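You operate a simulated robot arm through the tools that you are given. There is no shell and no other tool.

The job below is to be done with a simulated two-armed robot. You get a single attempt, and the scene is never put back.

TASK
Take the sponge from the top of the drying table and put it on the shelf under the drying table. Take the grey bucket from the top of the drying table and leave it on the shelf under the drying table. Take the green roll from the short bench and put it on the top of the steel bench. Put one of the staple coils from the top of the steel bench on the low shelf of the short bench. Take the steel cup and leave it on the shelf under the drying table. Push the lower right cabinet door shut. Close the upper right cabinet door. Close the lower left cabinet door. Take the punnet from the inside of the padded bin and put it on the low shelf. Open the upper left cabinet door. The order is free. Set down upright: bucket, steel cup.
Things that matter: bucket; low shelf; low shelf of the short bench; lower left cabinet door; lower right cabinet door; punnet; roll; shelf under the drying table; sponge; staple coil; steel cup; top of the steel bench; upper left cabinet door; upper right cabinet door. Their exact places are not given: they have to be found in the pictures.

The check looks at the end state, three seconds after you hand in, the way a careful person would. Anything else that was tipped, shoved, dropped, spilled or broken makes it a failure.

THE ROBOT
Two 7-joint arms with two-finger parallel grippers on one trunk, on a base that drives. Base frame: it is fixed to the floor where the robot stands at the start and does not move with it; the origin is under the middle of the robot, x ahead of it, y to its left, z up; the surface under the hand at the start is at about z = 82. Readings come in cm, degrees, newtons and seconds.
The left shoulder is at the start at [7, 16.3, 122], the right one opposite. With the tool pointing down near the work surface each hand reaches from about 36 to 88 cm from the robot's upright axis, wherever it stands, measured 20 degrees to its own side. Places, roughly: bucket [75, 50, 100]; low shelf (96x24 cm) [-796, 372, 18]; low shelf of the short bench [-230, -190, 20]; lower left cabinet door [-570, 570, 40]; lower right cabinet door [-510, 580, 40]; punnet (19x12x7 cm) [-810, 580, 80]; roll [-200, -175, 100]; shelf under the drying table [60, 50, 30]; sponge (10x7x4 cm) [80, 0, 80]; staple coil [-375, -25, 75]; steel cup (6x6x8 cm) [-390, 70, 80]; top of the steel bench [-370, 30, 80]; upper left cabinet door [-560, 590, 130]; upper right cabinet door [-510, 570, 130]. Payload 3.43 kg a hand.
The TCP of each hand is the grasp point between the finger pads, 3.4 cm short of the fingertips. In the tool frame z runs along the fingers and y along their closing line. Largest opening 12.8 cm; finger width 2.4, thickness 1.2; the body of the gripper, 4.8 by 13 cm, starts 9.6 cm behind the TCP.
Orientation is that of the tool frame in the base frame, as a unit quaternion [x, y, z, w]. With the fingers straight down and closing along the base's y, the tool's x points along the base's -x, its y along +y and its z along -z.

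THE INTERFACE
- The arms move only by the tool arm_command. It takes "left_increments", "right_increments" or both (then of equal length, played together; a hand with none holds still); each is one flat list of numbers, 7 for each row, row after row: the turn, a rotation vector about the tool's x, y, z in units of 120 degrees (1.0 is 120 degrees), then the shift along the tool's x, y, z in units of 500 mm (1.0 is 500 mm), then the finger opening in cm, from 0 to 12.8. In form: [ax, ay, az, dx, dy, dz, jaw, ax, ay, az, dx, dy, dz, jaw, ...]. A call has 1 to 20 rows; each row is the pose to reach, as a shift and turn from the pose commanded when the call began, along the tool's axes at that moment. A call with a number of a shift or a turn outside -1 to 1 is refused whole. A row lasts 0.2 s, in which the tool goes at most 5 cm and 8.6 degrees; a call with a longer step from one row to the next is refused whole, and so is a gripper value outside its range. A pose out of reach is approached as far as the arm can. The call stops where the force on the tool passes 40 N (or 10 N more than at its start, if that is more) or the arm is blocked; 0.2 s more then pass. The fingers move at their own pace (about 15.3 cm/s each) and stop on an object; they squeeze with about 35 N. The grip force told is the motor's: it shows also when the fingers shut on nothing. Time passes only in rows, and 0.2 s behind the last, so rows that repeat a pose let the fingers close. It gives the time, the measured TCP pose, the force on the tool (base axes), the opening and the grip force at its end, in the units of the frame above (readings bear some noise), with the torque about the TCP (base axes, N m) and any sound that the robot's microphone picked up.
- Cameras (640 x 400 px; columns grow to the right, rows downward): "scene" is now at [11.44, 1.75, 142.22]; the picture's right is [0.49, -0.87, 0.00], its down [-0.69, -0.39, -0.61] and it looks along [0.53, 0.30, -0.79] (base axes); focal length 230 px, centre (320, 200). "left" rides on the left gripper at [7.6, 1.1, -16] in its tool frame; the picture's right is [-0.15, 0.99, 0.00], its down [-0.88, -0.13, -0.46] and it looks along [-0.45, -0.07, 0.89] (tool axes); focal length 234 px, centre (320, 200). "right" rides on the right gripper at [7.6, -1.1, -16] in its tool frame; the picture's right is [0.15, 0.99, 0.00], its down [-0.88, 0.13, -0.46] and it looks along [-0.45, 0.07, 0.89] (tool axes); focal length 234 px, centre (320, 200).
- snapshot(camera): a new picture of that camera. It takes no simulated time.
- raise_lower(by): slides the trunk up (or, below 0, down) by that many cm; the arms and the scene camera ride with it, the base frame stays. It gives what a move gives, with no picture.
- base_move(legs): drives the robot by 1 to 6 legs, each [ahead, left, turn to the left] in cm, cm and degrees, along the robot's own axes; the way and the turn of a leg run together, so that a leg with both is an arc; at most 150 cm and 180 degrees a leg. The arms and the cameras ride along, it lands a little off, and it stops where it bumps. It gives what a move gives.
- turn_head(pan, tilt): turns the head with the scene camera to pan (to the left, within 86 degrees either way) and tilt (down, from -29 to 69), counted from straight ahead of the robot. It gives what a move gives.
- probe_pixels(camera, pixels): for up to 12 pixels [column, row] of the newest picture of that camera ("zoom" is the newest enlarged one), the place [x, y, z] in the base frame of the surface seen there, good to about 0.3 cm, but the place of the scene camera against the robot may be out by one fixed shift of up to 2.5 cm in any direction. It takes no simulated time.
- inspect(camera, box): a new picture of the part [left, top, right, bottom] of that camera's present view, enlarged. It takes no simulated time.
- sign_off(): hands the job in; it is judged then, once.

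Leave the grippers open and the arms clear of the work at the hand-in unless told otherwise.

The tools are called after "Call:" as a command line: name --argument value ..., lists and objects as JSON in quotes. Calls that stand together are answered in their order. arm_command: Moves the arms, as the interface text tells. Its arguments: {"type":"object","properties":{"left_increments":{"type":"array","items":{"type":"number"}},"right_increments":{"type":"array","items":{"type":"number"}}},"required":[]} The other tools are called the same way: raise_lower (by) slides the trunk up or down; base_move (legs) drives the base; turn_head (pan, tilt) turns the head that bears the scene camera; snapshot (camera) takes a picture; probe_pixels (camera, pixels) gives the place of the surface under pixels of a picture; inspect (camera, box) takes an enlarged picture of a part of a camera's view; sign_off () hands the job in.

At the start:

```text
time_s: 0.0
left_tool_pos: [45.88, 58.0, 113.86]
left_orientation: [-0.001, 1.0, 0.0, 0.0]
left_contact_force: [-0.6, -0.6, -0.2]
left_wrist_torque: [-0.02, -0.01, 0.0]
left_width: 12.79
left_grasp_force: 0.1
right_tool_pos: [51.18, 9.64, 115.47]
right_orientation: [0.0, 1.0, -0.001, 0.0]
right_contact_force: [0.2, -0.1, -0.2]
right_wrist_torque: [0.02, -0.03, 0.03]
right_width: 12.81
right_grasp_force: 0.0
trunk travel left (down, up): [-70.0, 24.0]
robot x, y, heading: [0.18, 0.18, -0.2]
head pan, tilt: [29.2, 52.5]
```

scene: 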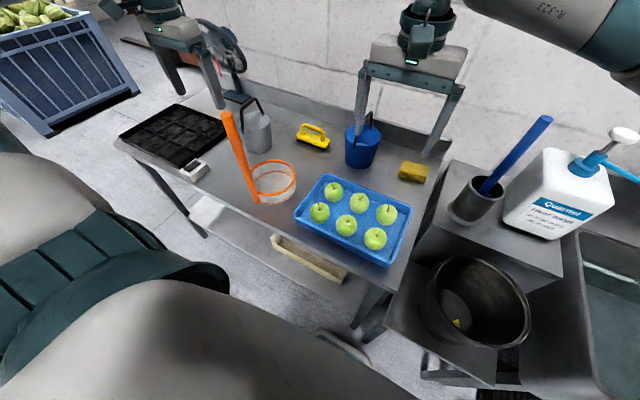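
right: 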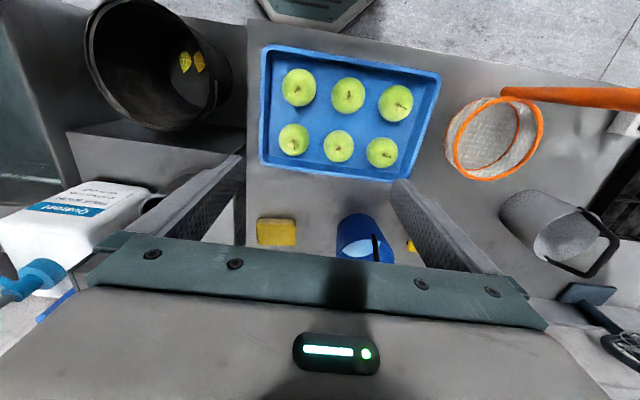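
left: 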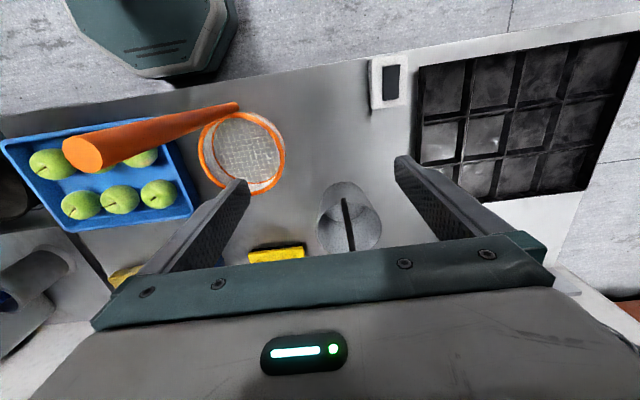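

I see the drying table with the sponge (about 413,171 in the scene picture), the grey bucket (255,130), a shelf below with a tray on it. I measure the key places first.

Call:
snapshot --camera "scene"

Call:
probe_pixels --camera "scene" --pixels '[[413, 166], [413, 178], [257, 115], [258, 148], [270, 105], [230, 98], [300, 255], [220, 215], [350, 290], [290, 280], [400, 270], [200, 190]]'

Call:
inspect --camera "scene" --box '[180, 60, 340, 220]'

Call:
inspect --camera "scene" --box '[100, 140, 420, 340]'

```text
taken
```

scene: 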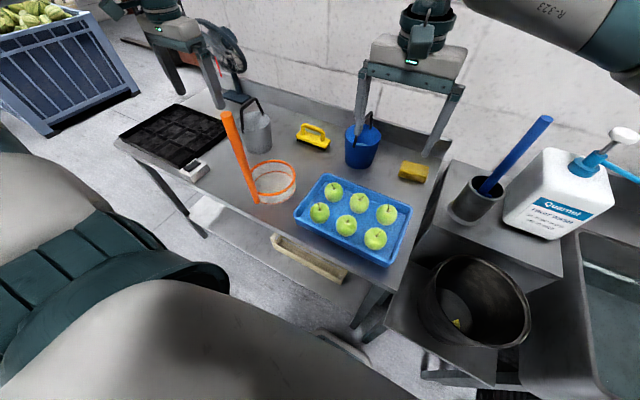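

```text
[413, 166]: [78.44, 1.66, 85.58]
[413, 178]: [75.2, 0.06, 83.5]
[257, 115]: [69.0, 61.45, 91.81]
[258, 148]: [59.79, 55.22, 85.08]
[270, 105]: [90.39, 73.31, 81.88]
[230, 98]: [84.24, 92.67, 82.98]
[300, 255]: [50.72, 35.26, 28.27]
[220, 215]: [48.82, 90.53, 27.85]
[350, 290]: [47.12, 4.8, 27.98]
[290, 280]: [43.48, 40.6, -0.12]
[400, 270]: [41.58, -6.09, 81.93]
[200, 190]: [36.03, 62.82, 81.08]
```

```text
2.50 times, centred on (260, 140) of scene
```

zoom: 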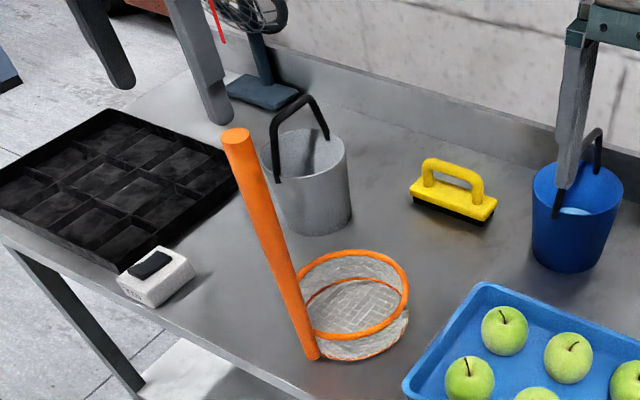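

```text
2.00 times, centred on (260, 240) of scene
```

zoom: 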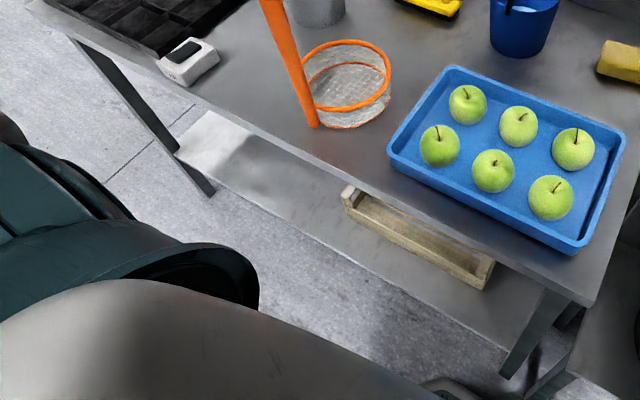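

I now compare with the wrist cameras, which have no shift: sponge at (276,231) in right, bucket at (348,215) in left.

Call:
snapshot --camera "right"

Call:
snapshot --camera "left"

Call:
probe_pixels --camera "right" --pixels '[[276, 226], [259, 221], [295, 221], [276, 240], [310, 200], [366, 225], [500, 100], [545, 205], [240, 215]]'

Call:
probe_pixels --camera "left" --pixels '[[340, 188], [362, 190], [348, 215], [330, 240], [375, 240], [345, 255], [300, 200], [235, 103], [245, 150], [80, 155], [280, 256]]'

Call:
inspect --camera "left" --box '[260, 130, 440, 270]'

Call:
inspect --camera "right" --box '[230, 180, 330, 260]'

```text
taken
```

right: 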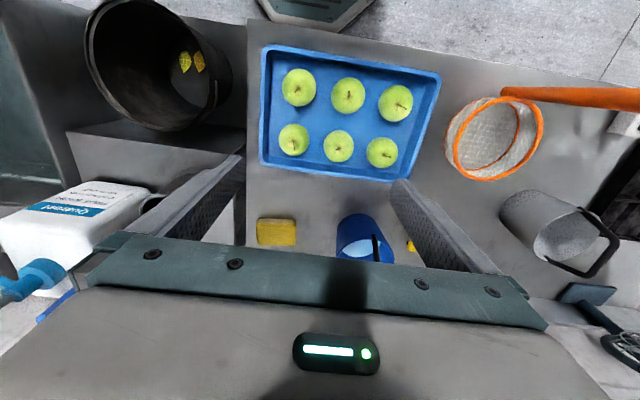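

```text
taken
```

left: 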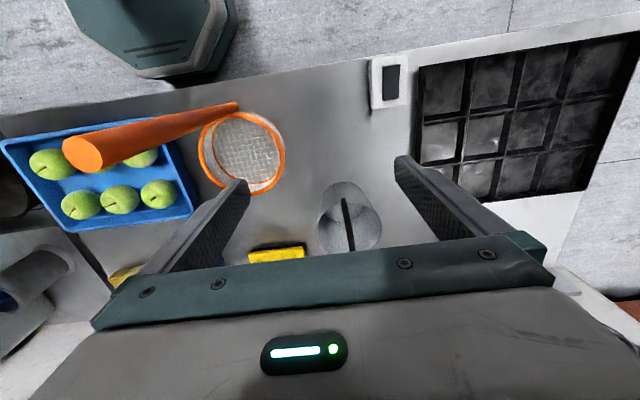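

```text
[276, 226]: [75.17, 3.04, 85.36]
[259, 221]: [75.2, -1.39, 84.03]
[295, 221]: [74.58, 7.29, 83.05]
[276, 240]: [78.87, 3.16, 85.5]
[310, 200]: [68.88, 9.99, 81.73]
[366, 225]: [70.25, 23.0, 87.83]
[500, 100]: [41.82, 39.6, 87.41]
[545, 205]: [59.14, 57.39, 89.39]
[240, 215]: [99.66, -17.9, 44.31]
```

```text
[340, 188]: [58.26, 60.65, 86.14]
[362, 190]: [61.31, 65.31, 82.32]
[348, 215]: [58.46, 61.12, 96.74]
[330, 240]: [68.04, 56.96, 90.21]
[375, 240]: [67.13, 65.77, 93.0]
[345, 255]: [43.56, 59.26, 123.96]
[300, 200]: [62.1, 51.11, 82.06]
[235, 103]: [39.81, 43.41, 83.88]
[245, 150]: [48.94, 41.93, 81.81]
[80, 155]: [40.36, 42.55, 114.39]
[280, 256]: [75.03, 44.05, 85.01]
```

```text
2.86 times, centred on (350, 200) of left
```

zoom: 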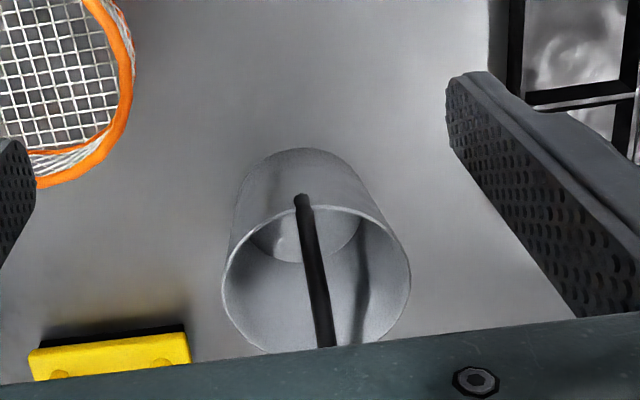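

```text
5.00 times, centred on (280, 220) of right
```

zoom: 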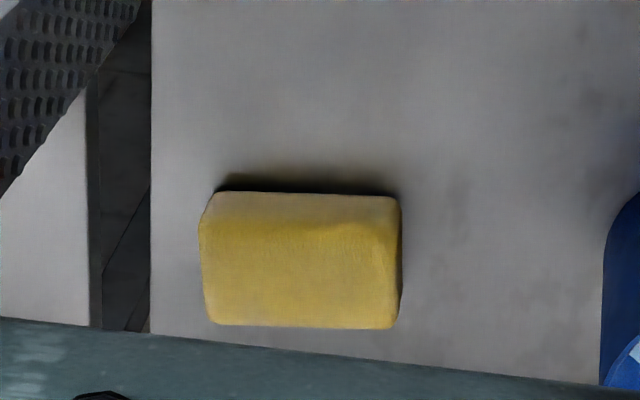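

The wrist cameras give the sponge centred near (77.5, 3, top 85.5). I zoom in the scene camera on the same sponge and apples to measure the scene camera's fixed shift.

Call:
inspect --camera "scene" --box '[380, 150, 444, 190]'

Call:
probe_pixels --camera "zoom" --pixels '[[225, 120], [470, 155], [190, 240], [430, 280], [330, 200], [330, 130]]'

Call:
inspect --camera "right" --box '[230, 180, 330, 260]'

Call:
probe_pixels --camera "zoom" --pixels '[[205, 215], [215, 318], [392, 322], [392, 205], [300, 260], [155, 50], [155, 300]]'

```text
10.00 times, centred on (412, 170) of scene
```

zoom: 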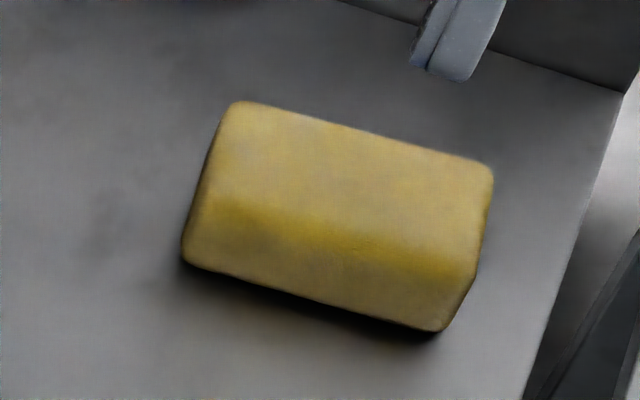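

```text
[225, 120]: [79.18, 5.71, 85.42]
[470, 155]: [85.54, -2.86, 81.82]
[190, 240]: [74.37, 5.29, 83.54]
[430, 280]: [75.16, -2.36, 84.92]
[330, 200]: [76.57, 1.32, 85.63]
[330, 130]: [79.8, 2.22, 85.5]
```

```text
5.00 times, centred on (280, 220) of right
```

zoom: 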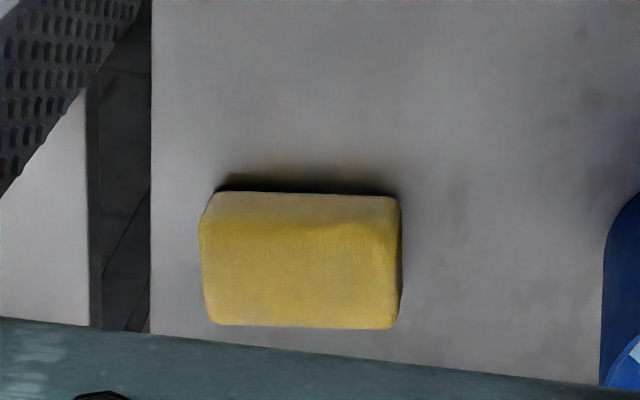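

```text
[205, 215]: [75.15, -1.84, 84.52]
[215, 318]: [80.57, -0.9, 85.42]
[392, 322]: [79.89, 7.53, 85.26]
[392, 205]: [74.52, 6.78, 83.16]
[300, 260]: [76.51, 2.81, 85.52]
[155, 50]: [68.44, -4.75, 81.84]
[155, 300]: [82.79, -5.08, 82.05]
```

The scene camera's shift is about +1.5 cm in y (true = scene + ~(0.3, 1.5, 0)). The grey bucket has a rigid bail arching along x at y≈61. I pitch the left hand forward by 50° and back it off, so that its camera sees the bucket from the front and a bail grasp becomes possible.

Call:
arm_command --left_increments '[0, -0.0694, 0, 0.0133, 0.01, 0.02, 12.8, 0, -0.1389, 0, 0.0267, 0.02, 0.04, 12.8, 0, -0.2083, 0, 0.04, 0.03, 0.06, 12.8, 0, -0.2778, 0, 0.0533, 0.04, 0.08, 12.8, 0, -0.3472, 0, 0.0667, 0.05, 0.1, 12.8, 0, -0.4167, 0, 0.08, 0.06, 0.12, 12.8]'

Call:
snapshot --camera "left"

Call:
snapshot --camera "scene"

```text
time_s: 1.4
left_tool_pos: [41.83, 61.23, 107.78]
left_orientation: [0.0, 0.906, 0.001, 0.423]
left_contact_force: [0.1, 0.6, 1.1]
left_wrist_torque: [0.02, 0.0, 0.01]
left_width: 12.79
left_grasp_force: 0.1
right_tool_pos: [51.1, 9.62, 115.37]
right_orientation: [-0.001, 1.0, 0.0, 0.0]
right_contact_force: [0.1, 1.2, 0.7]
right_wrist_torque: [0.0, -0.01, 0.01]
right_width: 12.79
right_grasp_force: 0.0
trunk travel left (down, up): [-70.0, 24.0]
robot x, y, heading: [-0.11, -0.25, -0.2]
head pan, tilt: [29.2, 52.5]
```

```text
taken
```

left: 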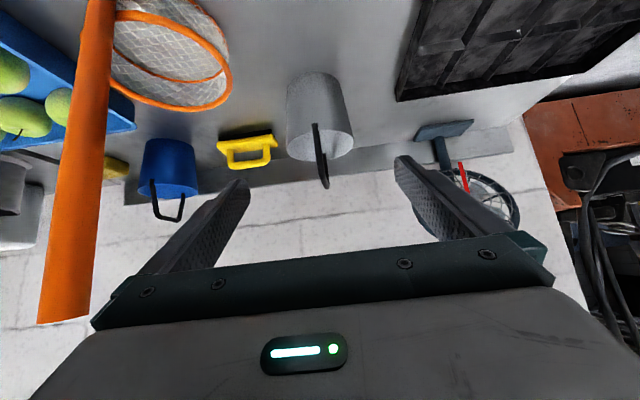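

```text
taken
```

scene: 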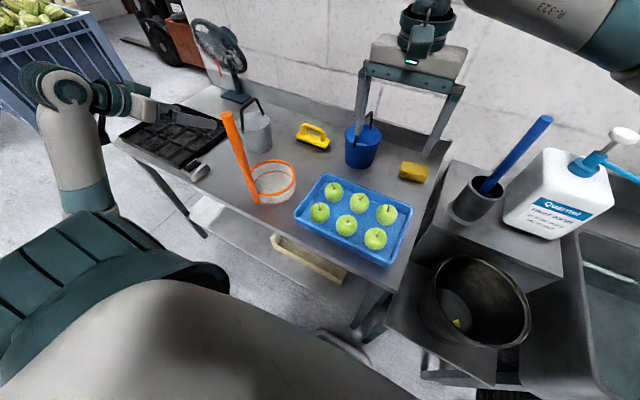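

The pictured view is upside down: the bucket at (320,115) with its bail at (320,150), seen edge-on. I zoom and measure it.

Call:
inspect --camera "left" --box '[270, 60, 390, 200]'

Call:
probe_pixels --camera "left" --pixels '[[316, 128], [318, 140], [320, 155], [322, 170], [325, 185], [290, 150], [350, 145], [320, 90], [288, 90], [343, 80]]'

```text
2.86 times, centred on (330, 130) of left
```

zoom: 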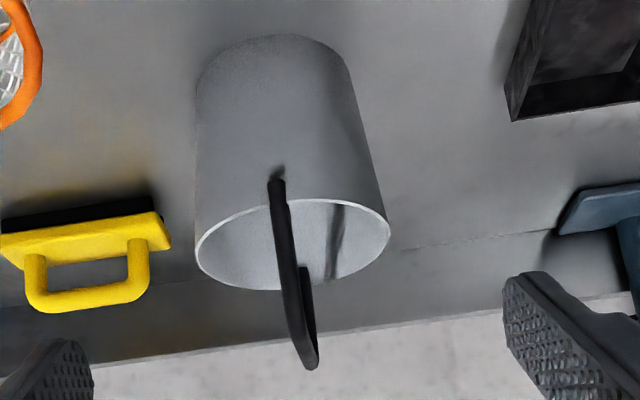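

```text
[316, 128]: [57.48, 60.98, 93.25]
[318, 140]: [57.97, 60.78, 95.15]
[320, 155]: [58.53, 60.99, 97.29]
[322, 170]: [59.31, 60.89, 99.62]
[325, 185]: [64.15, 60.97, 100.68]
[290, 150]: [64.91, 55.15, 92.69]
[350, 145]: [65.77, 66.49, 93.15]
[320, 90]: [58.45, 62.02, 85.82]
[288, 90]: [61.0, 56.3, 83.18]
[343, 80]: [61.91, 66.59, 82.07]
```

The bail's bar runs along x at y≈61, z≈100, x≈60–68; the bucket's centre is about (64, 61), rim at z≈93. I move the left hand in to straddle the bail with 6 cm opening.

Call:
arm_command --left_increments '[0, 0, 0, -0.0273, -0.0008, 0.0737, 6, 0, 0, 0, -0.0547, -0.0015, 0.1473, 6, 0, 0, 0, -0.082, -0.0023, 0.221, 6, 0, 0, 0, -0.1093, -0.0031, 0.2947, 6, 0, 0, 0, -0.1367, -0.0038, 0.3683, 6, 0, 0, 0, -0.164, -0.0046, 0.442, 6]'

Call:
snapshot --camera "left"

Call:
inspect --camera "scene" --box '[120, 40, 360, 190]'

```text
time_s: 2.8
left_tool_pos: [64.32, 60.83, 99.81]
left_orientation: [-0.001, 0.907, 0.001, 0.422]
left_contact_force: [0.9, -1.0, -1.0]
left_wrist_torque: [-0.01, 0.01, -0.04]
left_width: 5.98
left_grasp_force: 0.0
right_tool_pos: [51.32, 9.55, 115.41]
right_orientation: [0.0, 1.0, 0.0, -0.001]
right_contact_force: [0.3, 0.4, 0.2]
right_wrist_torque: [-0.01, 0.02, 0.0]
right_width: 12.8
right_grasp_force: 0.1
trunk travel left (down, up): [-70.0, 24.0]
robot x, y, heading: [0.08, -0.04, -0.1]
head pan, tilt: [29.2, 52.5]
```

```text
taken
```

left: 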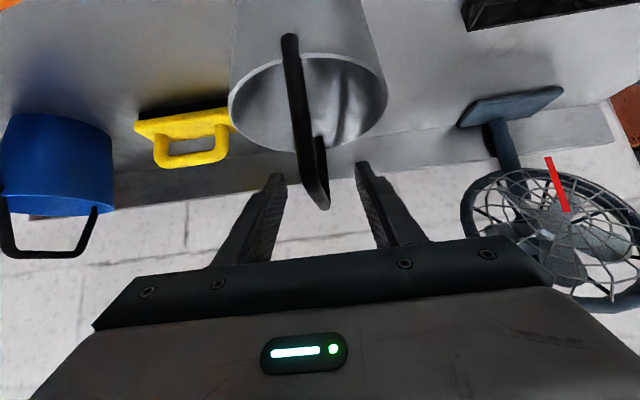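

```text
2.67 times, centred on (240, 115) of scene
```

zoom: 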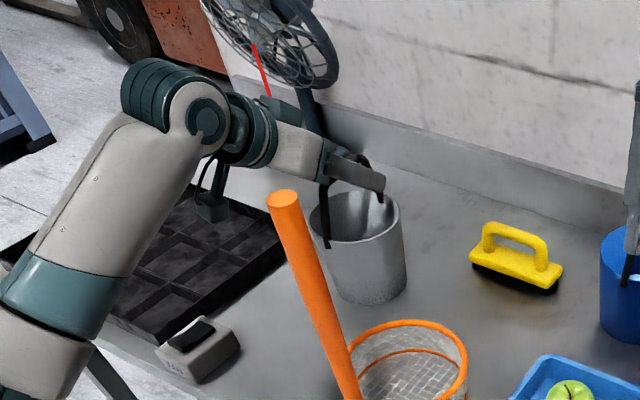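

The bail sits between the fingers in both pictures. I close.

Call:
arm_command --left_increments '[0, 0, 0, 0, 0, 0, 3, 0, 0, 0, 0, 0, 0, 0, 0, 0, 0, 0, 0, 0, 0, 0, 0, 0, 0, 0, 0, 0]'

Call:
snapshot --camera "left"

```text
time_s: 3.8
left_tool_pos: [64.23, 60.85, 99.96]
left_orientation: [0.0, 0.906, 0.0, 0.422]
left_contact_force: [1.2, 1.2, 2.4]
left_wrist_torque: [-0.02, -0.22, 0.01]
left_width: 1.02
left_grasp_force: 35.0
right_tool_pos: [51.14, 9.56, 115.31]
right_orientation: [0.0, 1.0, 0.0, 0.0]
right_contact_force: [0.1, -0.1, 0.3]
right_wrist_torque: [-0.03, -0.01, 0.02]
right_width: 12.8
right_grasp_force: 0.1
trunk travel left (down, up): [-70.0, 24.0]
robot x, y, heading: [-0.0, 0.01, -0.3]
head pan, tilt: [29.2, 52.5]
```

```text
taken
```

left: 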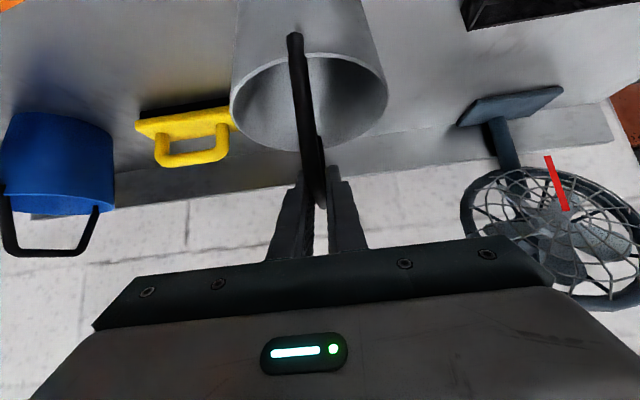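

The bail is held (1.02 cm, 35 N). I lift 12 cm straight up.

Call:
arm_command --left_increments '[0, 0, 0, -0.0306, 0, -0.0257, 0, 0, 0, 0, -0.0766, 0, -0.0643, 0, 0, 0, 0, -0.1226, 0, -0.1029, 0, 0, 0, 0, -0.1838, 0, -0.1543, 0, 0, 0, 0, -0.1838, 0, -0.1543, 0]'

Call:
snapshot --camera "scene"

```text
time_s: 5.0
left_tool_pos: [64.16, 60.87, 111.85]
left_orientation: [0.0, 0.907, 0.0, 0.422]
left_contact_force: [0.0, -0.6, -1.8]
left_wrist_torque: [0.03, 0.02, 0.0]
left_width: 1.04
left_grasp_force: 35.4
right_tool_pos: [51.11, 9.61, 115.3]
right_orientation: [0.0, 1.0, 0.0, -0.001]
right_contact_force: [-0.9, 0.4, 0.0]
right_wrist_torque: [0.0, 0.0, 0.01]
right_width: 12.79
right_grasp_force: 0.1
trunk travel left (down, up): [-70.0, 24.0]
robot x, y, heading: [-0.3, -0.02, -0.1]
head pan, tilt: [29.2, 52.5]
```

```text
taken
```

scene: 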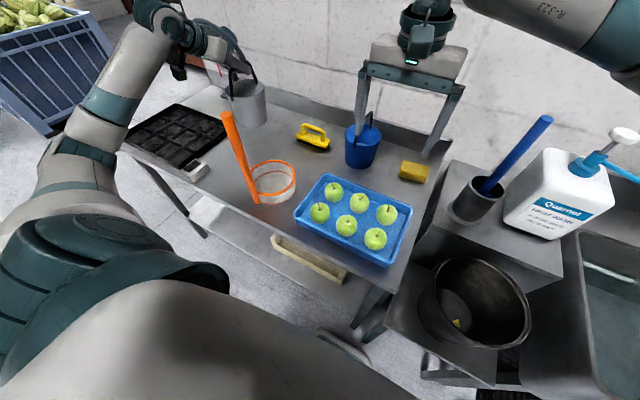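

The bucket hangs freely. Before going for the sponge with the right hand I measure neighbours: blue rod (548,120), blue bucket bail (369,115), backsplash.

Call:
probe_pixels --camera "scene" --pixels '[[547, 120], [515, 155], [478, 195], [369, 115], [345, 150], [378, 140], [385, 210], [446, 160], [460, 200], [575, 155], [430, 140]]'

```text
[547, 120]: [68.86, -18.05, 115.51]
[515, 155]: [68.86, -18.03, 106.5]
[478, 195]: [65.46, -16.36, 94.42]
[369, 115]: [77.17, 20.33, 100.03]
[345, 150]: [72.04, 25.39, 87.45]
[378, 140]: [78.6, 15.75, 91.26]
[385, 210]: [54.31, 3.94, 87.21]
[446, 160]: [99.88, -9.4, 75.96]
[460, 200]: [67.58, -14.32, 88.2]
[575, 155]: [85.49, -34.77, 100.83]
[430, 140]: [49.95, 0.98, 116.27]
```

The blue rod stands at about (69, −16.5) up to z 115, close to where the right forearm would pass. I'll draw the left hand (bucket) back 20 cm, then shift the base 22 cm left so the right arm reaches the sponge from a straighter line.

Call:
arm_command --left_increments '[0, 0, 0, 0.0514, 0, -0.0612, 0, 0, 0, 0, 0.1028, 0, -0.1224, 0, 0, 0, 0, 0.1542, 0, -0.1836, 0, 0, 0, 0, 0.2056, 0, -0.2448, 0, 0, 0, 0, 0.257, 0, -0.306, 0, 0, 0, 0, 0.257, 0, -0.306, 0]'

Call:
base_move --legs '[[0, 22, 0]]'

Call:
snapshot --camera "scene"

Call:
snapshot --camera "right"

```text
time_s: 6.4
left_tool_pos: [44.3, 60.92, 111.88]
left_orientation: [0.0, 0.906, -0.001, 0.423]
left_contact_force: [-0.4, -0.4, -1.5]
left_wrist_torque: [-0.03, -0.03, 0.0]
left_width: 1.0
left_grasp_force: 35.1
right_tool_pos: [51.2, 9.63, 115.28]
right_orientation: [0.0, 1.0, 0.0, 0.0]
right_contact_force: [-0.2, 1.2, 1.0]
right_wrist_torque: [-0.03, 0.05, 0.0]
right_width: 12.82
right_grasp_force: 0.0
trunk travel left (down, up): [-70.0, 24.0]
robot x, y, heading: [0.07, 0.19, 0.0]
head pan, tilt: [29.2, 52.5]
```

```text
time_s: 8.1
left_tool_pos: [43.97, 82.61, 111.94]
left_orientation: [-0.002, 0.906, 0.001, 0.423]
left_contact_force: [-0.8, -0.1, -1.0]
left_wrist_torque: [0.05, 0.01, -0.04]
left_width: 1.02
left_grasp_force: 35.1
right_tool_pos: [51.11, 31.43, 115.34]
right_orientation: [0.0, 1.0, 0.0, 0.001]
right_contact_force: [-1.0, 0.0, -0.1]
right_wrist_torque: [-0.01, 0.04, 0.02]
right_width: 12.83
right_grasp_force: 0.1
trunk travel left (down, up): [-70.0, 24.0]
robot x, y, heading: [0.08, 21.99, 0.1]
head pan, tilt: [29.2, 52.5]
```

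```text
taken
```

scene: 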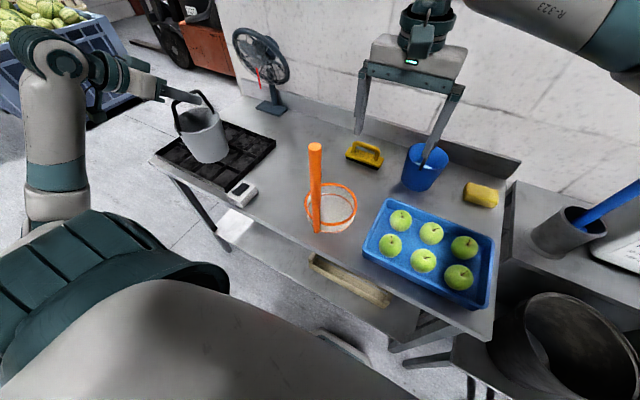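

```text
taken
```

right: 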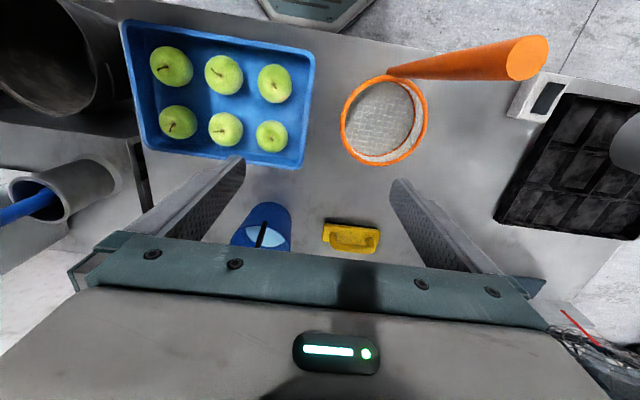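

The base shifted cleanly. I move the right hand at height to above the sponge (77.7, 2.9, 108).

Call:
arm_command --right_increments '[0, 0, 0, -0.0532, -0.057, 0.0146, 12.8, 0, 0, 0, -0.1064, -0.114, 0.0292, 12.8, 0, 0, 0, -0.1596, -0.171, 0.0438, 12.8, 0, 0, 0, -0.2128, -0.228, 0.0584, 12.8, 0, 0, 0, -0.266, -0.285, 0.073, 12.8, 0, 0, 0, -0.3192, -0.342, 0.0876, 12.8, 0, 0, 0, -0.3724, -0.399, 0.1022, 12.8, 0, 0, 0, -0.4256, -0.456, 0.1168, 12.8, 0, 0, 0, -0.4788, -0.513, 0.1314, 12.8, 0, 0, 0, -0.532, -0.57, 0.146, 12.8]'

Call:
snapshot --camera "scene"

Call:
snapshot --camera "right"

```text
time_s: 10.3
left_tool_pos: [44.07, 82.56, 111.79]
left_orientation: [-0.002, 0.906, 0.001, 0.422]
left_contact_force: [-0.3, 0.1, -2.1]
left_wrist_torque: [-0.01, -0.05, 0.01]
left_width: 1.01
left_grasp_force: 34.6
right_tool_pos: [77.89, 3.22, 107.91]
right_orientation: [-0.002, 1.0, 0.001, -0.001]
right_contact_force: [0.3, -1.0, 0.4]
right_wrist_torque: [0.04, 0.02, 0.01]
right_width: 12.8
right_grasp_force: 0.1
trunk travel left (down, up): [-70.0, 24.0]
robot x, y, heading: [0.04, 21.49, -0.0]
head pan, tilt: [29.2, 52.5]
```

```text
taken
```

scene: 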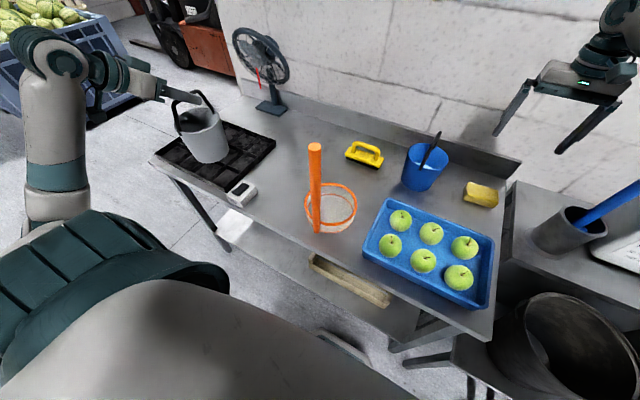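

```text
taken
```

right: 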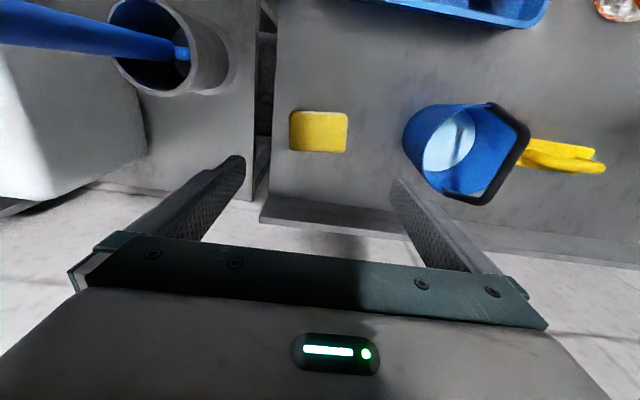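

I re-measure the sponge's corners from here ((291,112), (347,113), (346,152), (291,150)).

Call:
probe_pixels --camera "right" --pixels '[[293, 114], [345, 115], [344, 150], [293, 147], [319, 131], [405, 130], [250, 190], [290, 210], [390, 222]]'

```text
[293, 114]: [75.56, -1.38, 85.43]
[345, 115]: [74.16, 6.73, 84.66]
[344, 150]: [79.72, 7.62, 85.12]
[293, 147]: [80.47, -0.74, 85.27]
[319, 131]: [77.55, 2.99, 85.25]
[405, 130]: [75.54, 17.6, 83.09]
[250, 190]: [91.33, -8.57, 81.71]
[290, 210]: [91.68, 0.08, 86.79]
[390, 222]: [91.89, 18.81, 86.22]
```

Sponge centre (77.5, 3.0), yaw about 7°. I descend to z≈85.6 with a 7° yaw.

Call:
arm_command --right_increments '[0, 0, -0.029, 0.004, -0.002, 0.08, 12.8, 0, 0, -0.058, 0.008, -0.004, 0.16, 12.8, 0, 0, -0.058, 0.008, -0.004, 0.24, 12.8, 0, 0, -0.058, 0.008, -0.004, 0.32, 12.8, 0, 0, -0.058, 0.008, -0.004, 0.39, 12.8, 0, 0, -0.058, 0.008, -0.004, 0.43, 12.8, 0, 0, -0.058, 0.008, -0.004, 0.446, 12.8]'

Call:
snapshot --camera "right"

Call:
snapshot --camera "scene"

```text
time_s: 11.9
left_tool_pos: [44.04, 82.52, 111.72]
left_orientation: [-0.002, 0.906, 0.001, 0.423]
left_contact_force: [0.3, 0.0, -0.2]
left_wrist_torque: [0.05, 0.0, 0.01]
left_width: 1.04
left_grasp_force: 35.6
right_tool_pos: [77.42, 2.77, 85.74]
right_orientation: [-0.061, 0.998, -0.001, 0.0]
right_contact_force: [0.0, -0.7, 0.7]
right_wrist_torque: [0.02, 0.0, 0.02]
right_width: 12.83
right_grasp_force: 0.1
trunk travel left (down, up): [-70.0, 24.0]
robot x, y, heading: [0.16, 22.02, 0.2]
head pan, tilt: [29.2, 52.5]
```

```text
taken
```

right: 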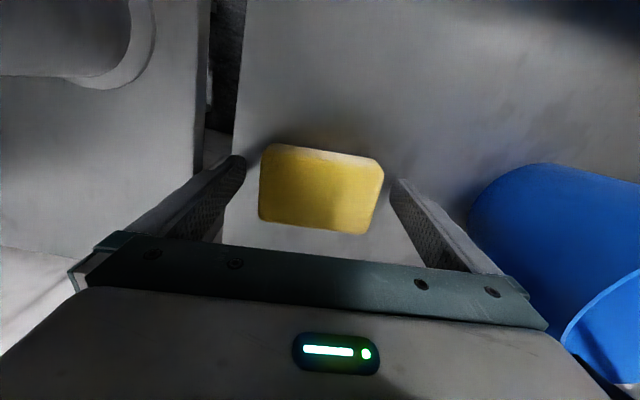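

```text
taken
```

scene: 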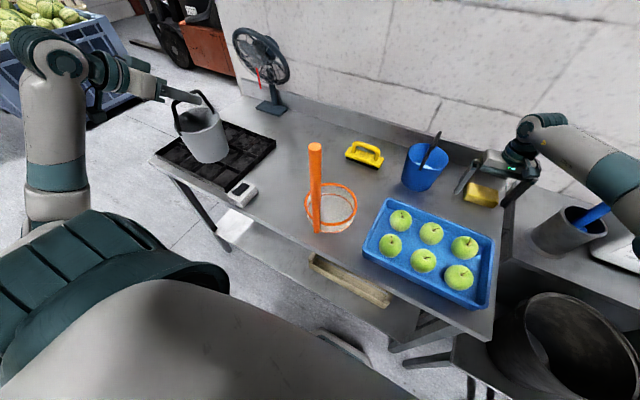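

Sponge is between the fingers, aligned. I close on it.

Call:
arm_command --right_increments '[0, 0, 0, 0, 0, 0, 9, 0, 0, 0, 0, 0, 0, 6, 0, 0, 0, 0, 0, 0, 4, 0, 0, 0, 0, 0, 0, 2]'

```text
time_s: 12.9
left_tool_pos: [44.02, 82.58, 111.83]
left_orientation: [-0.001, 0.906, 0.001, 0.423]
left_contact_force: [-0.1, -0.5, -0.3]
left_wrist_torque: [0.0, -0.03, -0.01]
left_width: 1.01
left_grasp_force: 34.9
right_tool_pos: [77.47, 2.87, 85.78]
right_orientation: [-0.061, 0.998, 0.0, 0.0]
right_contact_force: [-0.3, -0.2, 0.5]
right_wrist_torque: [-0.02, 0.04, -0.01]
right_width: 9.38
right_grasp_force: 35.0
trunk travel left (down, up): [-70.0, 24.0]
robot x, y, heading: [-0.06, 21.53, -0.1]
head pan, tilt: [29.2, 52.5]
```

The sponge is held (9.38 cm). I lift it straight up 24 cm, then bring it back to about (45, 20).

Call:
arm_command --right_increments '[0, 0, 0, 0, 0, -0.06, 2, 0, 0, 0, 0, 0, -0.15, 2, 0, 0, 0, 0, 0, -0.24, 2, 0, 0, 0, 0, 0, -0.33, 2, 0, 0, 0, 0, 0, -0.42, 2, 0, 0, 0, 0, 0, -0.5, 2, 0, 0, 0, 0.0755, 0.0521, -0.53, 2, 0, 0, 0, 0.151, 0.1043, -0.56, 2, 0, 0, 0, 0.2265, 0.1564, -0.58, 2, 0, 0, 0, 0.302, 0.2085, -0.6, 2, 0, 0, 0, 0.3775, 0.2606, -0.6, 2, 0, 0, 0, 0.453, 0.3128, -0.6, 2, 0, 0, 0, 0.5285, 0.3649, -0.6, 2, 0, 0, 0, 0.604, 0.417, -0.6, 2]'

Call:
snapshot --camera "scene"

```text
time_s: 15.9
left_tool_pos: [44.0, 82.83, 111.87]
left_orientation: [-0.002, 0.906, 0.0, 0.422]
left_contact_force: [0.0, 0.5, -1.9]
left_wrist_torque: [-0.01, -0.01, 0.01]
left_width: 1.01
left_grasp_force: 35.2
right_tool_pos: [44.68, 19.93, 115.8]
right_orientation: [-0.062, 0.998, 0.0, 0.0]
right_contact_force: [-0.7, 0.2, -0.6]
right_wrist_torque: [-0.03, 0.0, -0.03]
right_width: 9.37
right_grasp_force: 34.9
trunk travel left (down, up): [-70.0, 24.0]
robot x, y, heading: [-0.28, 21.93, -0.0]
head pan, tilt: [29.2, 52.5]
```

```text
taken
```

scene: 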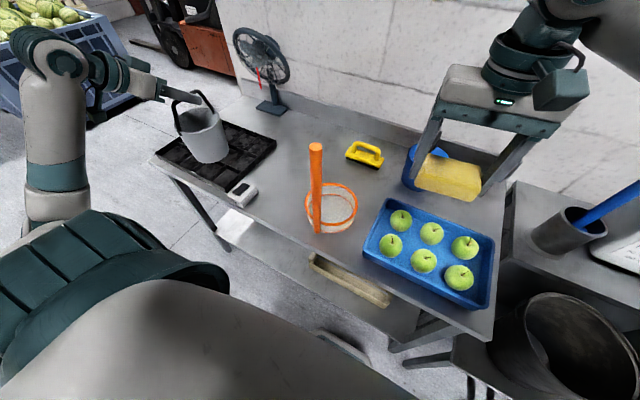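

Both objects are held. Before backing away from the table I look left and right.

Call:
turn_head --pan 86 --tilt 25

Call:
snapshot --camera "scene"

Call:
turn_head --pan -86 --tilt 25

Call:
snapshot --camera "scene"

```text
time_s: 17.1
left_tool_pos: [43.96, 82.69, 111.69]
left_orientation: [-0.001, 0.907, 0.0, 0.422]
left_contact_force: [0.2, -0.6, -1.0]
left_wrist_torque: [0.02, 0.01, -0.01]
left_width: 1.02
left_grasp_force: 34.9
right_tool_pos: [44.92, 19.65, 115.72]
right_orientation: [-0.062, 0.998, 0.0, 0.0]
right_contact_force: [-0.1, 1.2, -0.4]
right_wrist_torque: [0.0, -0.01, -0.03]
right_width: 9.37
right_grasp_force: 35.1
trunk travel left (down, up): [-70.0, 24.0]
robot x, y, heading: [-0.03, 21.94, -0.0]
head pan, tilt: [85.9, 25.0]
```

```text
taken
```

scene: 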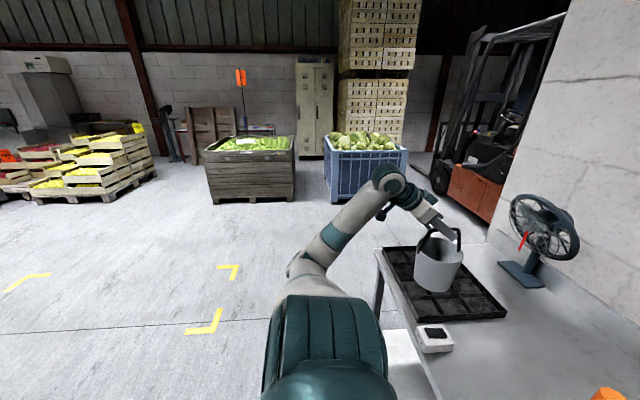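

```text
time_s: 19.7
left_tool_pos: [44.06, 82.6, 111.84]
left_orientation: [-0.002, 0.906, 0.001, 0.423]
left_contact_force: [-0.2, -0.2, -2.1]
left_wrist_torque: [0.01, 0.03, -0.01]
left_width: 1.04
left_grasp_force: 34.9
right_tool_pos: [44.87, 19.86, 115.71]
right_orientation: [-0.061, 0.998, 0.0, -0.001]
right_contact_force: [-0.3, 0.6, -0.2]
right_wrist_torque: [0.01, -0.02, 0.01]
right_width: 9.36
right_grasp_force: 35.1
trunk travel left (down, up): [-70.0, 24.0]
robot x, y, heading: [-0.31, 21.56, -0.0]
head pan, tilt: [-85.9, 25.0]
```

```text
taken
```

scene: 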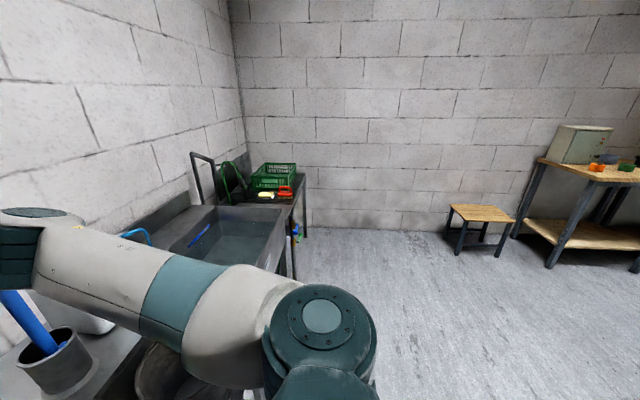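

Space behind appears free. I point the head ahead and back off 65 cm.

Call:
turn_head --pan 0 --tilt 35

Call:
base_move --legs '[[-65, 0, 0]]'

Call:
snapshot --camera "scene"

```text
time_s: 21.3
left_tool_pos: [43.97, 82.66, 111.86]
left_orientation: [-0.001, 0.907, 0.001, 0.422]
left_contact_force: [0.3, -0.1, -1.2]
left_wrist_torque: [0.02, 0.02, 0.01]
left_width: 1.02
left_grasp_force: 34.7
right_tool_pos: [44.92, 19.87, 115.75]
right_orientation: [-0.062, 0.998, 0.0, 0.001]
right_contact_force: [0.2, -0.3, -0.3]
right_wrist_torque: [0.0, 0.0, 0.01]
right_width: 9.38
right_grasp_force: 34.4
trunk travel left (down, up): [-70.0, 24.0]
robot x, y, heading: [0.04, 21.81, 0.3]
head pan, tilt: [0.0, 35.0]
```

```text
time_s: 25.0
left_tool_pos: [-21.27, 82.58, 111.89]
left_orientation: [-0.001, 0.906, 0.0, 0.423]
left_contact_force: [-0.7, -0.1, -1.5]
left_wrist_torque: [0.01, 0.01, -0.01]
left_width: 1.03
left_grasp_force: 34.8
right_tool_pos: [-20.2, 19.7, 115.85]
right_orientation: [-0.062, 0.998, -0.001, 0.0]
right_contact_force: [0.1, 0.4, -0.4]
right_wrist_torque: [-0.01, 0.02, 0.02]
right_width: 9.37
right_grasp_force: 34.8
trunk travel left (down, up): [-70.0, 24.0]
robot x, y, heading: [-65.52, 21.7, 0.2]
head pan, tilt: [0.0, 35.0]
```

```text
taken
```

scene: 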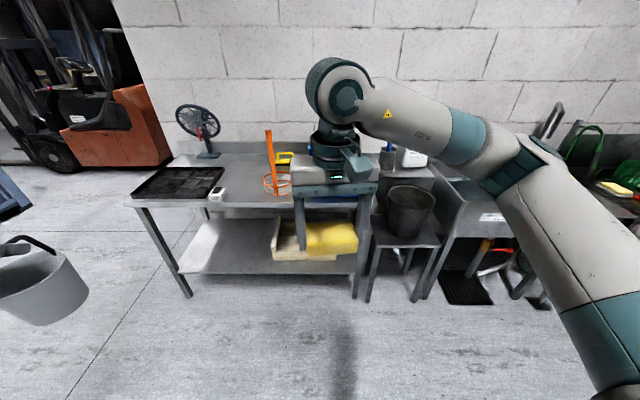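

The shelf is clearly seen, with the wooden tray at its right part and free space on the left. I lower the trunk 62 cm and look.

Call:
raise_lower --by -62

Call:
turn_head --pan 5 --tilt 25

Call:
snapshot --camera "scene"

```text
refused: -62 is not a number from -40 to 40
```

```text
time_s: 25.7
left_tool_pos: [-21.25, 82.58, 111.88]
left_orientation: [-0.001, 0.907, 0.001, 0.422]
left_contact_force: [0.1, -0.6, -2.1]
left_wrist_torque: [-0.02, 0.0, 0.02]
left_width: 1.05
left_grasp_force: 35.5
right_tool_pos: [-20.32, 19.7, 115.75]
right_orientation: [-0.062, 0.998, 0.0, 0.0]
right_contact_force: [-0.2, 0.8, -0.7]
right_wrist_torque: [0.01, 0.0, 0.0]
right_width: 9.37
right_grasp_force: 35.4
trunk travel left (down, up): [-70.0, 24.0]
robot x, y, heading: [-65.41, 21.34, 0.5]
head pan, tilt: [5.0, 25.0]
```

```text
taken
```

scene: 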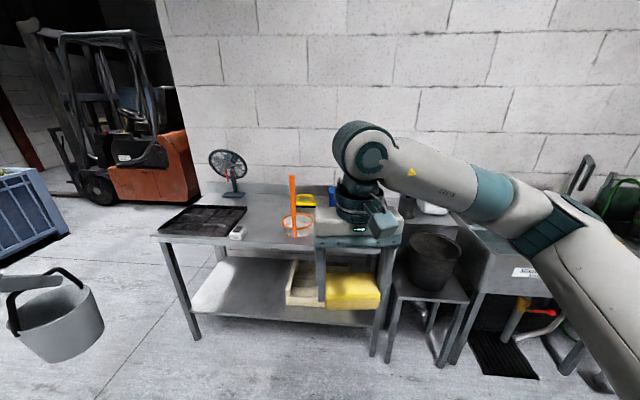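

The limit is 40 cm per call, so I lower in two steps.

Call:
raise_lower --by -40

Call:
raise_lower --by -22

Call:
snapshot --camera "scene"

```text
time_s: 29.5
left_tool_pos: [-21.25, 82.57, 71.81]
left_orientation: [-0.001, 0.906, 0.0, 0.423]
left_contact_force: [0.3, -0.1, -2.0]
left_wrist_torque: [-0.02, 0.0, -0.01]
left_width: 1.04
left_grasp_force: 35.2
right_tool_pos: [-20.2, 19.72, 75.86]
right_orientation: [-0.062, 0.998, 0.0, -0.001]
right_contact_force: [0.7, 0.5, -0.5]
right_wrist_torque: [0.03, -0.03, 0.02]
right_width: 9.37
right_grasp_force: 35.3
trunk travel left (down, up): [-30.0, 64.0]
robot x, y, heading: [-65.66, 21.43, 0.3]
head pan, tilt: [5.0, 25.0]
```

```text
time_s: 31.9
left_tool_pos: [-21.18, 82.45, 49.85]
left_orientation: [-0.002, 0.906, 0.001, 0.423]
left_contact_force: [0.0, -0.2, -1.5]
left_wrist_torque: [0.02, 0.0, -0.01]
left_width: 1.02
left_grasp_force: 34.5
right_tool_pos: [-20.27, 19.56, 53.83]
right_orientation: [-0.062, 0.998, 0.0, 0.0]
right_contact_force: [0.0, -0.1, -1.4]
right_wrist_torque: [-0.01, -0.02, -0.01]
right_width: 9.39
right_grasp_force: 34.9
trunk travel left (down, up): [-8.0, 86.0]
robot x, y, heading: [-65.21, 21.18, 0.1]
head pan, tilt: [5.0, 25.0]
```

```text
taken
```

scene: 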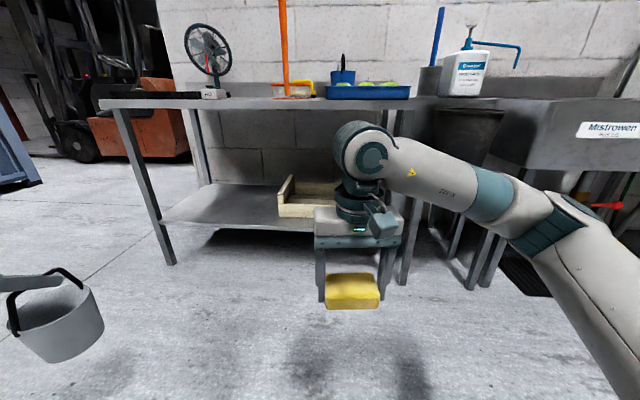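

I measure the shelf: front-left corner about (163,221), back (205,187), front edge (280,231), the tray's left end (278,215), and the table edge and legs.

Call:
probe_pixels --camera "scene" --pixels '[[167, 219], [205, 188], [270, 226], [240, 205], [280, 215], [290, 180], [110, 104], [270, 104], [160, 215], [285, 192], [400, 260], [195, 150]]'

```text
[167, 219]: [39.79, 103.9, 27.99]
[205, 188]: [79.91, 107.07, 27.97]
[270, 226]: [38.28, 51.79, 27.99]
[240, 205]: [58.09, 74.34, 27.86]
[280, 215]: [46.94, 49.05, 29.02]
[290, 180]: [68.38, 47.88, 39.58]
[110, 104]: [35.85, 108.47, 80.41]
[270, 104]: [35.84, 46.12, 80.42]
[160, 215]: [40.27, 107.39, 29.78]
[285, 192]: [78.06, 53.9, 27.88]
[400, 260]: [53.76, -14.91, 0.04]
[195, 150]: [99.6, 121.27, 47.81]
```

Shelf: x 38–80, free for y 52–105, z 28 (scene values; true y about +1.5). Table edge at x≈36, z≈80. I tilt the right hand forward 40° so it will pass under the table top, and extend the left hand 20 cm forward.

Call:
arm_command --left_increments '[0, 0, 0, -0.0514, 0, 0.0612, 0, 0, 0, 0, -0.1028, 0, 0.1224, 0, 0, 0, 0, -0.1542, 0, 0.1836, 0, 0, 0, 0, -0.2056, 0, 0.2448, 0, 0, 0, 0, -0.257, 0, 0.306, 0, 0, 0, 0, -0.257, 0, 0.306, 0]' --right_increments '[0, -0.0667, 0, -0.02, 0, 0, 2, 0, -0.1333, 0, -0.04, 0, 0.01, 2, 0, -0.2, 0, -0.06, 0, 0.02, 2, 0, -0.2667, 0, -0.08, 0, 0.03, 2, 0, -0.3333, 0, -0.1, 0, 0.04, 2, 0, -0.3333, 0, -0.1, 0, 0.05, 2]'

Call:
snapshot --camera "scene"

Call:
snapshot --camera "left"

Call:
snapshot --camera "right"

```text
time_s: 33.2
left_tool_pos: [-1.22, 82.55, 49.81]
left_orientation: [-0.002, 0.906, 0.001, 0.423]
left_contact_force: [0.0, 0.3, -1.5]
left_wrist_torque: [0.0, 0.03, -0.01]
left_width: 1.01
left_grasp_force: 35.0
right_tool_pos: [-15.43, 20.17, 51.31]
right_orientation: [-0.059, 0.937, 0.021, 0.342]
right_contact_force: [-0.1, -0.2, -0.9]
right_wrist_torque: [0.02, 0.0, 0.02]
right_width: 9.38
right_grasp_force: 34.4
trunk travel left (down, up): [-8.0, 86.0]
robot x, y, heading: [-65.08, 21.79, 0.2]
head pan, tilt: [5.0, 25.0]
```

```text
taken
```

scene: 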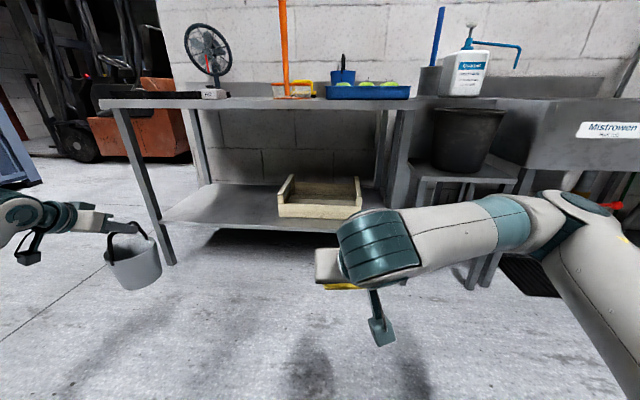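

```text
taken
```

left: 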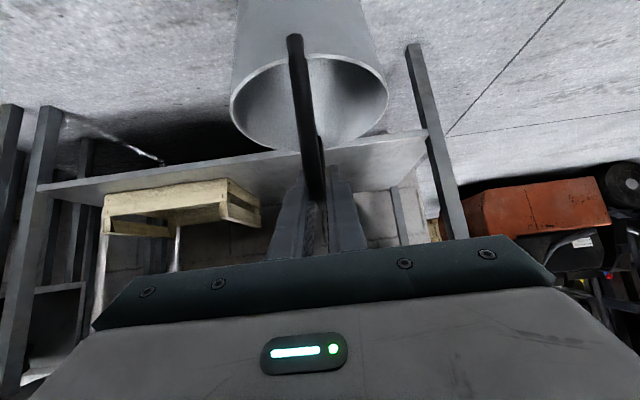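

```text
taken
```

right: 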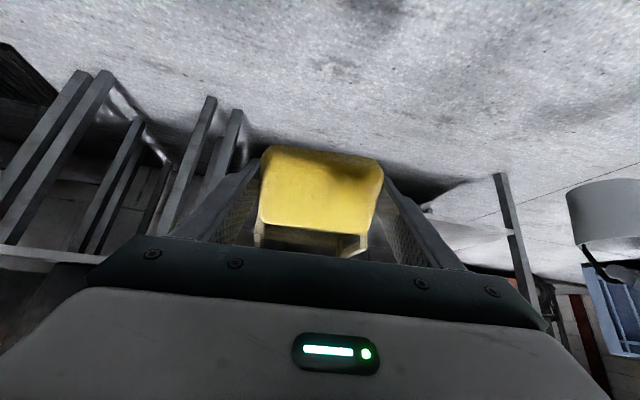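

Left hand with bucket and right hand with sponge are poised. Since the arms are now low, I measure the right elbow and the drum/stool before driving in.

Call:
probe_pixels --camera "scene" --pixels '[[600, 205], [570, 195], [620, 260], [500, 215], [390, 250], [450, 140], [470, 115], [410, 170], [20, 210], [130, 270], [383, 325]]'

```text
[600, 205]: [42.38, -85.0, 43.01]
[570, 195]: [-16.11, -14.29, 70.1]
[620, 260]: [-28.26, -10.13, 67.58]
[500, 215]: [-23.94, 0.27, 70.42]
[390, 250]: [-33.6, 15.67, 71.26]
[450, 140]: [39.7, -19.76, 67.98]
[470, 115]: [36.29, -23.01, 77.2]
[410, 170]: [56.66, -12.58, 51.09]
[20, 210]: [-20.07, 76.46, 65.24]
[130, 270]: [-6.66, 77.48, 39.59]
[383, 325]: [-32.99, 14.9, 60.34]
```

The right elbow reaches forward-right (about 49, −36 from the robot axis), so driving straight in would foul the right table leg. Better: bring the left hand inward to y≈+28 from the axis, then go in with the base at y≈62 so both hands enter the free part of the shelf. First the trunk goes 8 cm lower, then hands up 10 cm and left hand inward.

Call:
raise_lower --by -8

Call:
arm_command --left_increments '[0, 0, 0, -0.0191, -0.08, -0.0161, 0, 0, 0, 0, -0.0383, -0.16, -0.0322, 0, 0, 0, 0, -0.0574, -0.24, -0.0482, 0, 0, 0, 0, -0.0765, -0.32, -0.0643, 0, 0, 0, 0, -0.0956, -0.4, -0.0804, 0, 0, 0, 0, -0.1148, -0.48, -0.0965, 0, 0, 0, 0, -0.1339, -0.56, -0.1125, 0, 0, 0, 0, -0.153, -0.66, -0.1286, 0]' --right_increments '[0, 0, 0, -0.0161, 0, -0.0191, 2, 0, 0, 0, -0.0322, 0, -0.0383, 2, 0, 0, 0, -0.0482, 0, -0.0574, 2, 0, 0, 0, -0.0643, 0, -0.0765, 2, 0, 0, 0, -0.0804, 0, -0.0956, 2, 0, 0, 0, -0.0965, 0, -0.1148, 2, 0, 0, 0, -0.1125, 0, -0.1339, 2, 0, 0, 0, -0.1286, 0, -0.153, 2]'

Call:
turn_head --pan 25 --tilt 30

Call:
snapshot --camera "scene"

```text
time_s: 34.4
left_tool_pos: [-1.31, 82.48, 41.82]
left_orientation: [-0.002, 0.906, 0.0, 0.423]
left_contact_force: [0.4, 0.5, -0.7]
left_wrist_torque: [-0.04, 0.0, -0.04]
left_width: 1.05
left_grasp_force: 35.0
right_tool_pos: [-15.4, 20.3, 43.39]
right_orientation: [-0.058, 0.938, 0.021, 0.341]
right_contact_force: [-1.2, -0.5, -0.2]
right_wrist_torque: [-0.01, 0.03, 0.0]
right_width: 9.36
right_grasp_force: 34.8
trunk travel left (down, up): [0.0, 94.0]
robot x, y, heading: [-65.45, 21.5, 0.3]
head pan, tilt: [5.0, 25.0]
```

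```text
refused: row 8 steps farther than a row can; nothing moved
```

```text
time_s: 35.2
left_tool_pos: [-1.26, 82.47, 41.88]
left_orientation: [-0.002, 0.907, 0.001, 0.422]
left_contact_force: [-0.4, 0.2, -1.1]
left_wrist_torque: [0.01, 0.0, 0.0]
left_width: 1.03
left_grasp_force: 35.5
right_tool_pos: [-15.41, 20.21, 43.25]
right_orientation: [-0.058, 0.938, 0.021, 0.342]
right_contact_force: [0.2, -0.7, -0.8]
right_wrist_torque: [-0.01, 0.01, 0.01]
right_width: 9.37
right_grasp_force: 35.2
trunk travel left (down, up): [0.0, 94.0]
robot x, y, heading: [-65.06, 21.39, 0.1]
head pan, tilt: [25.0, 30.0]
```

```text
taken
```

scene: 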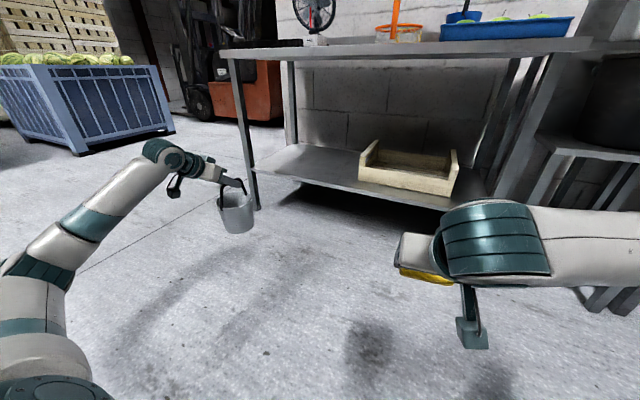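

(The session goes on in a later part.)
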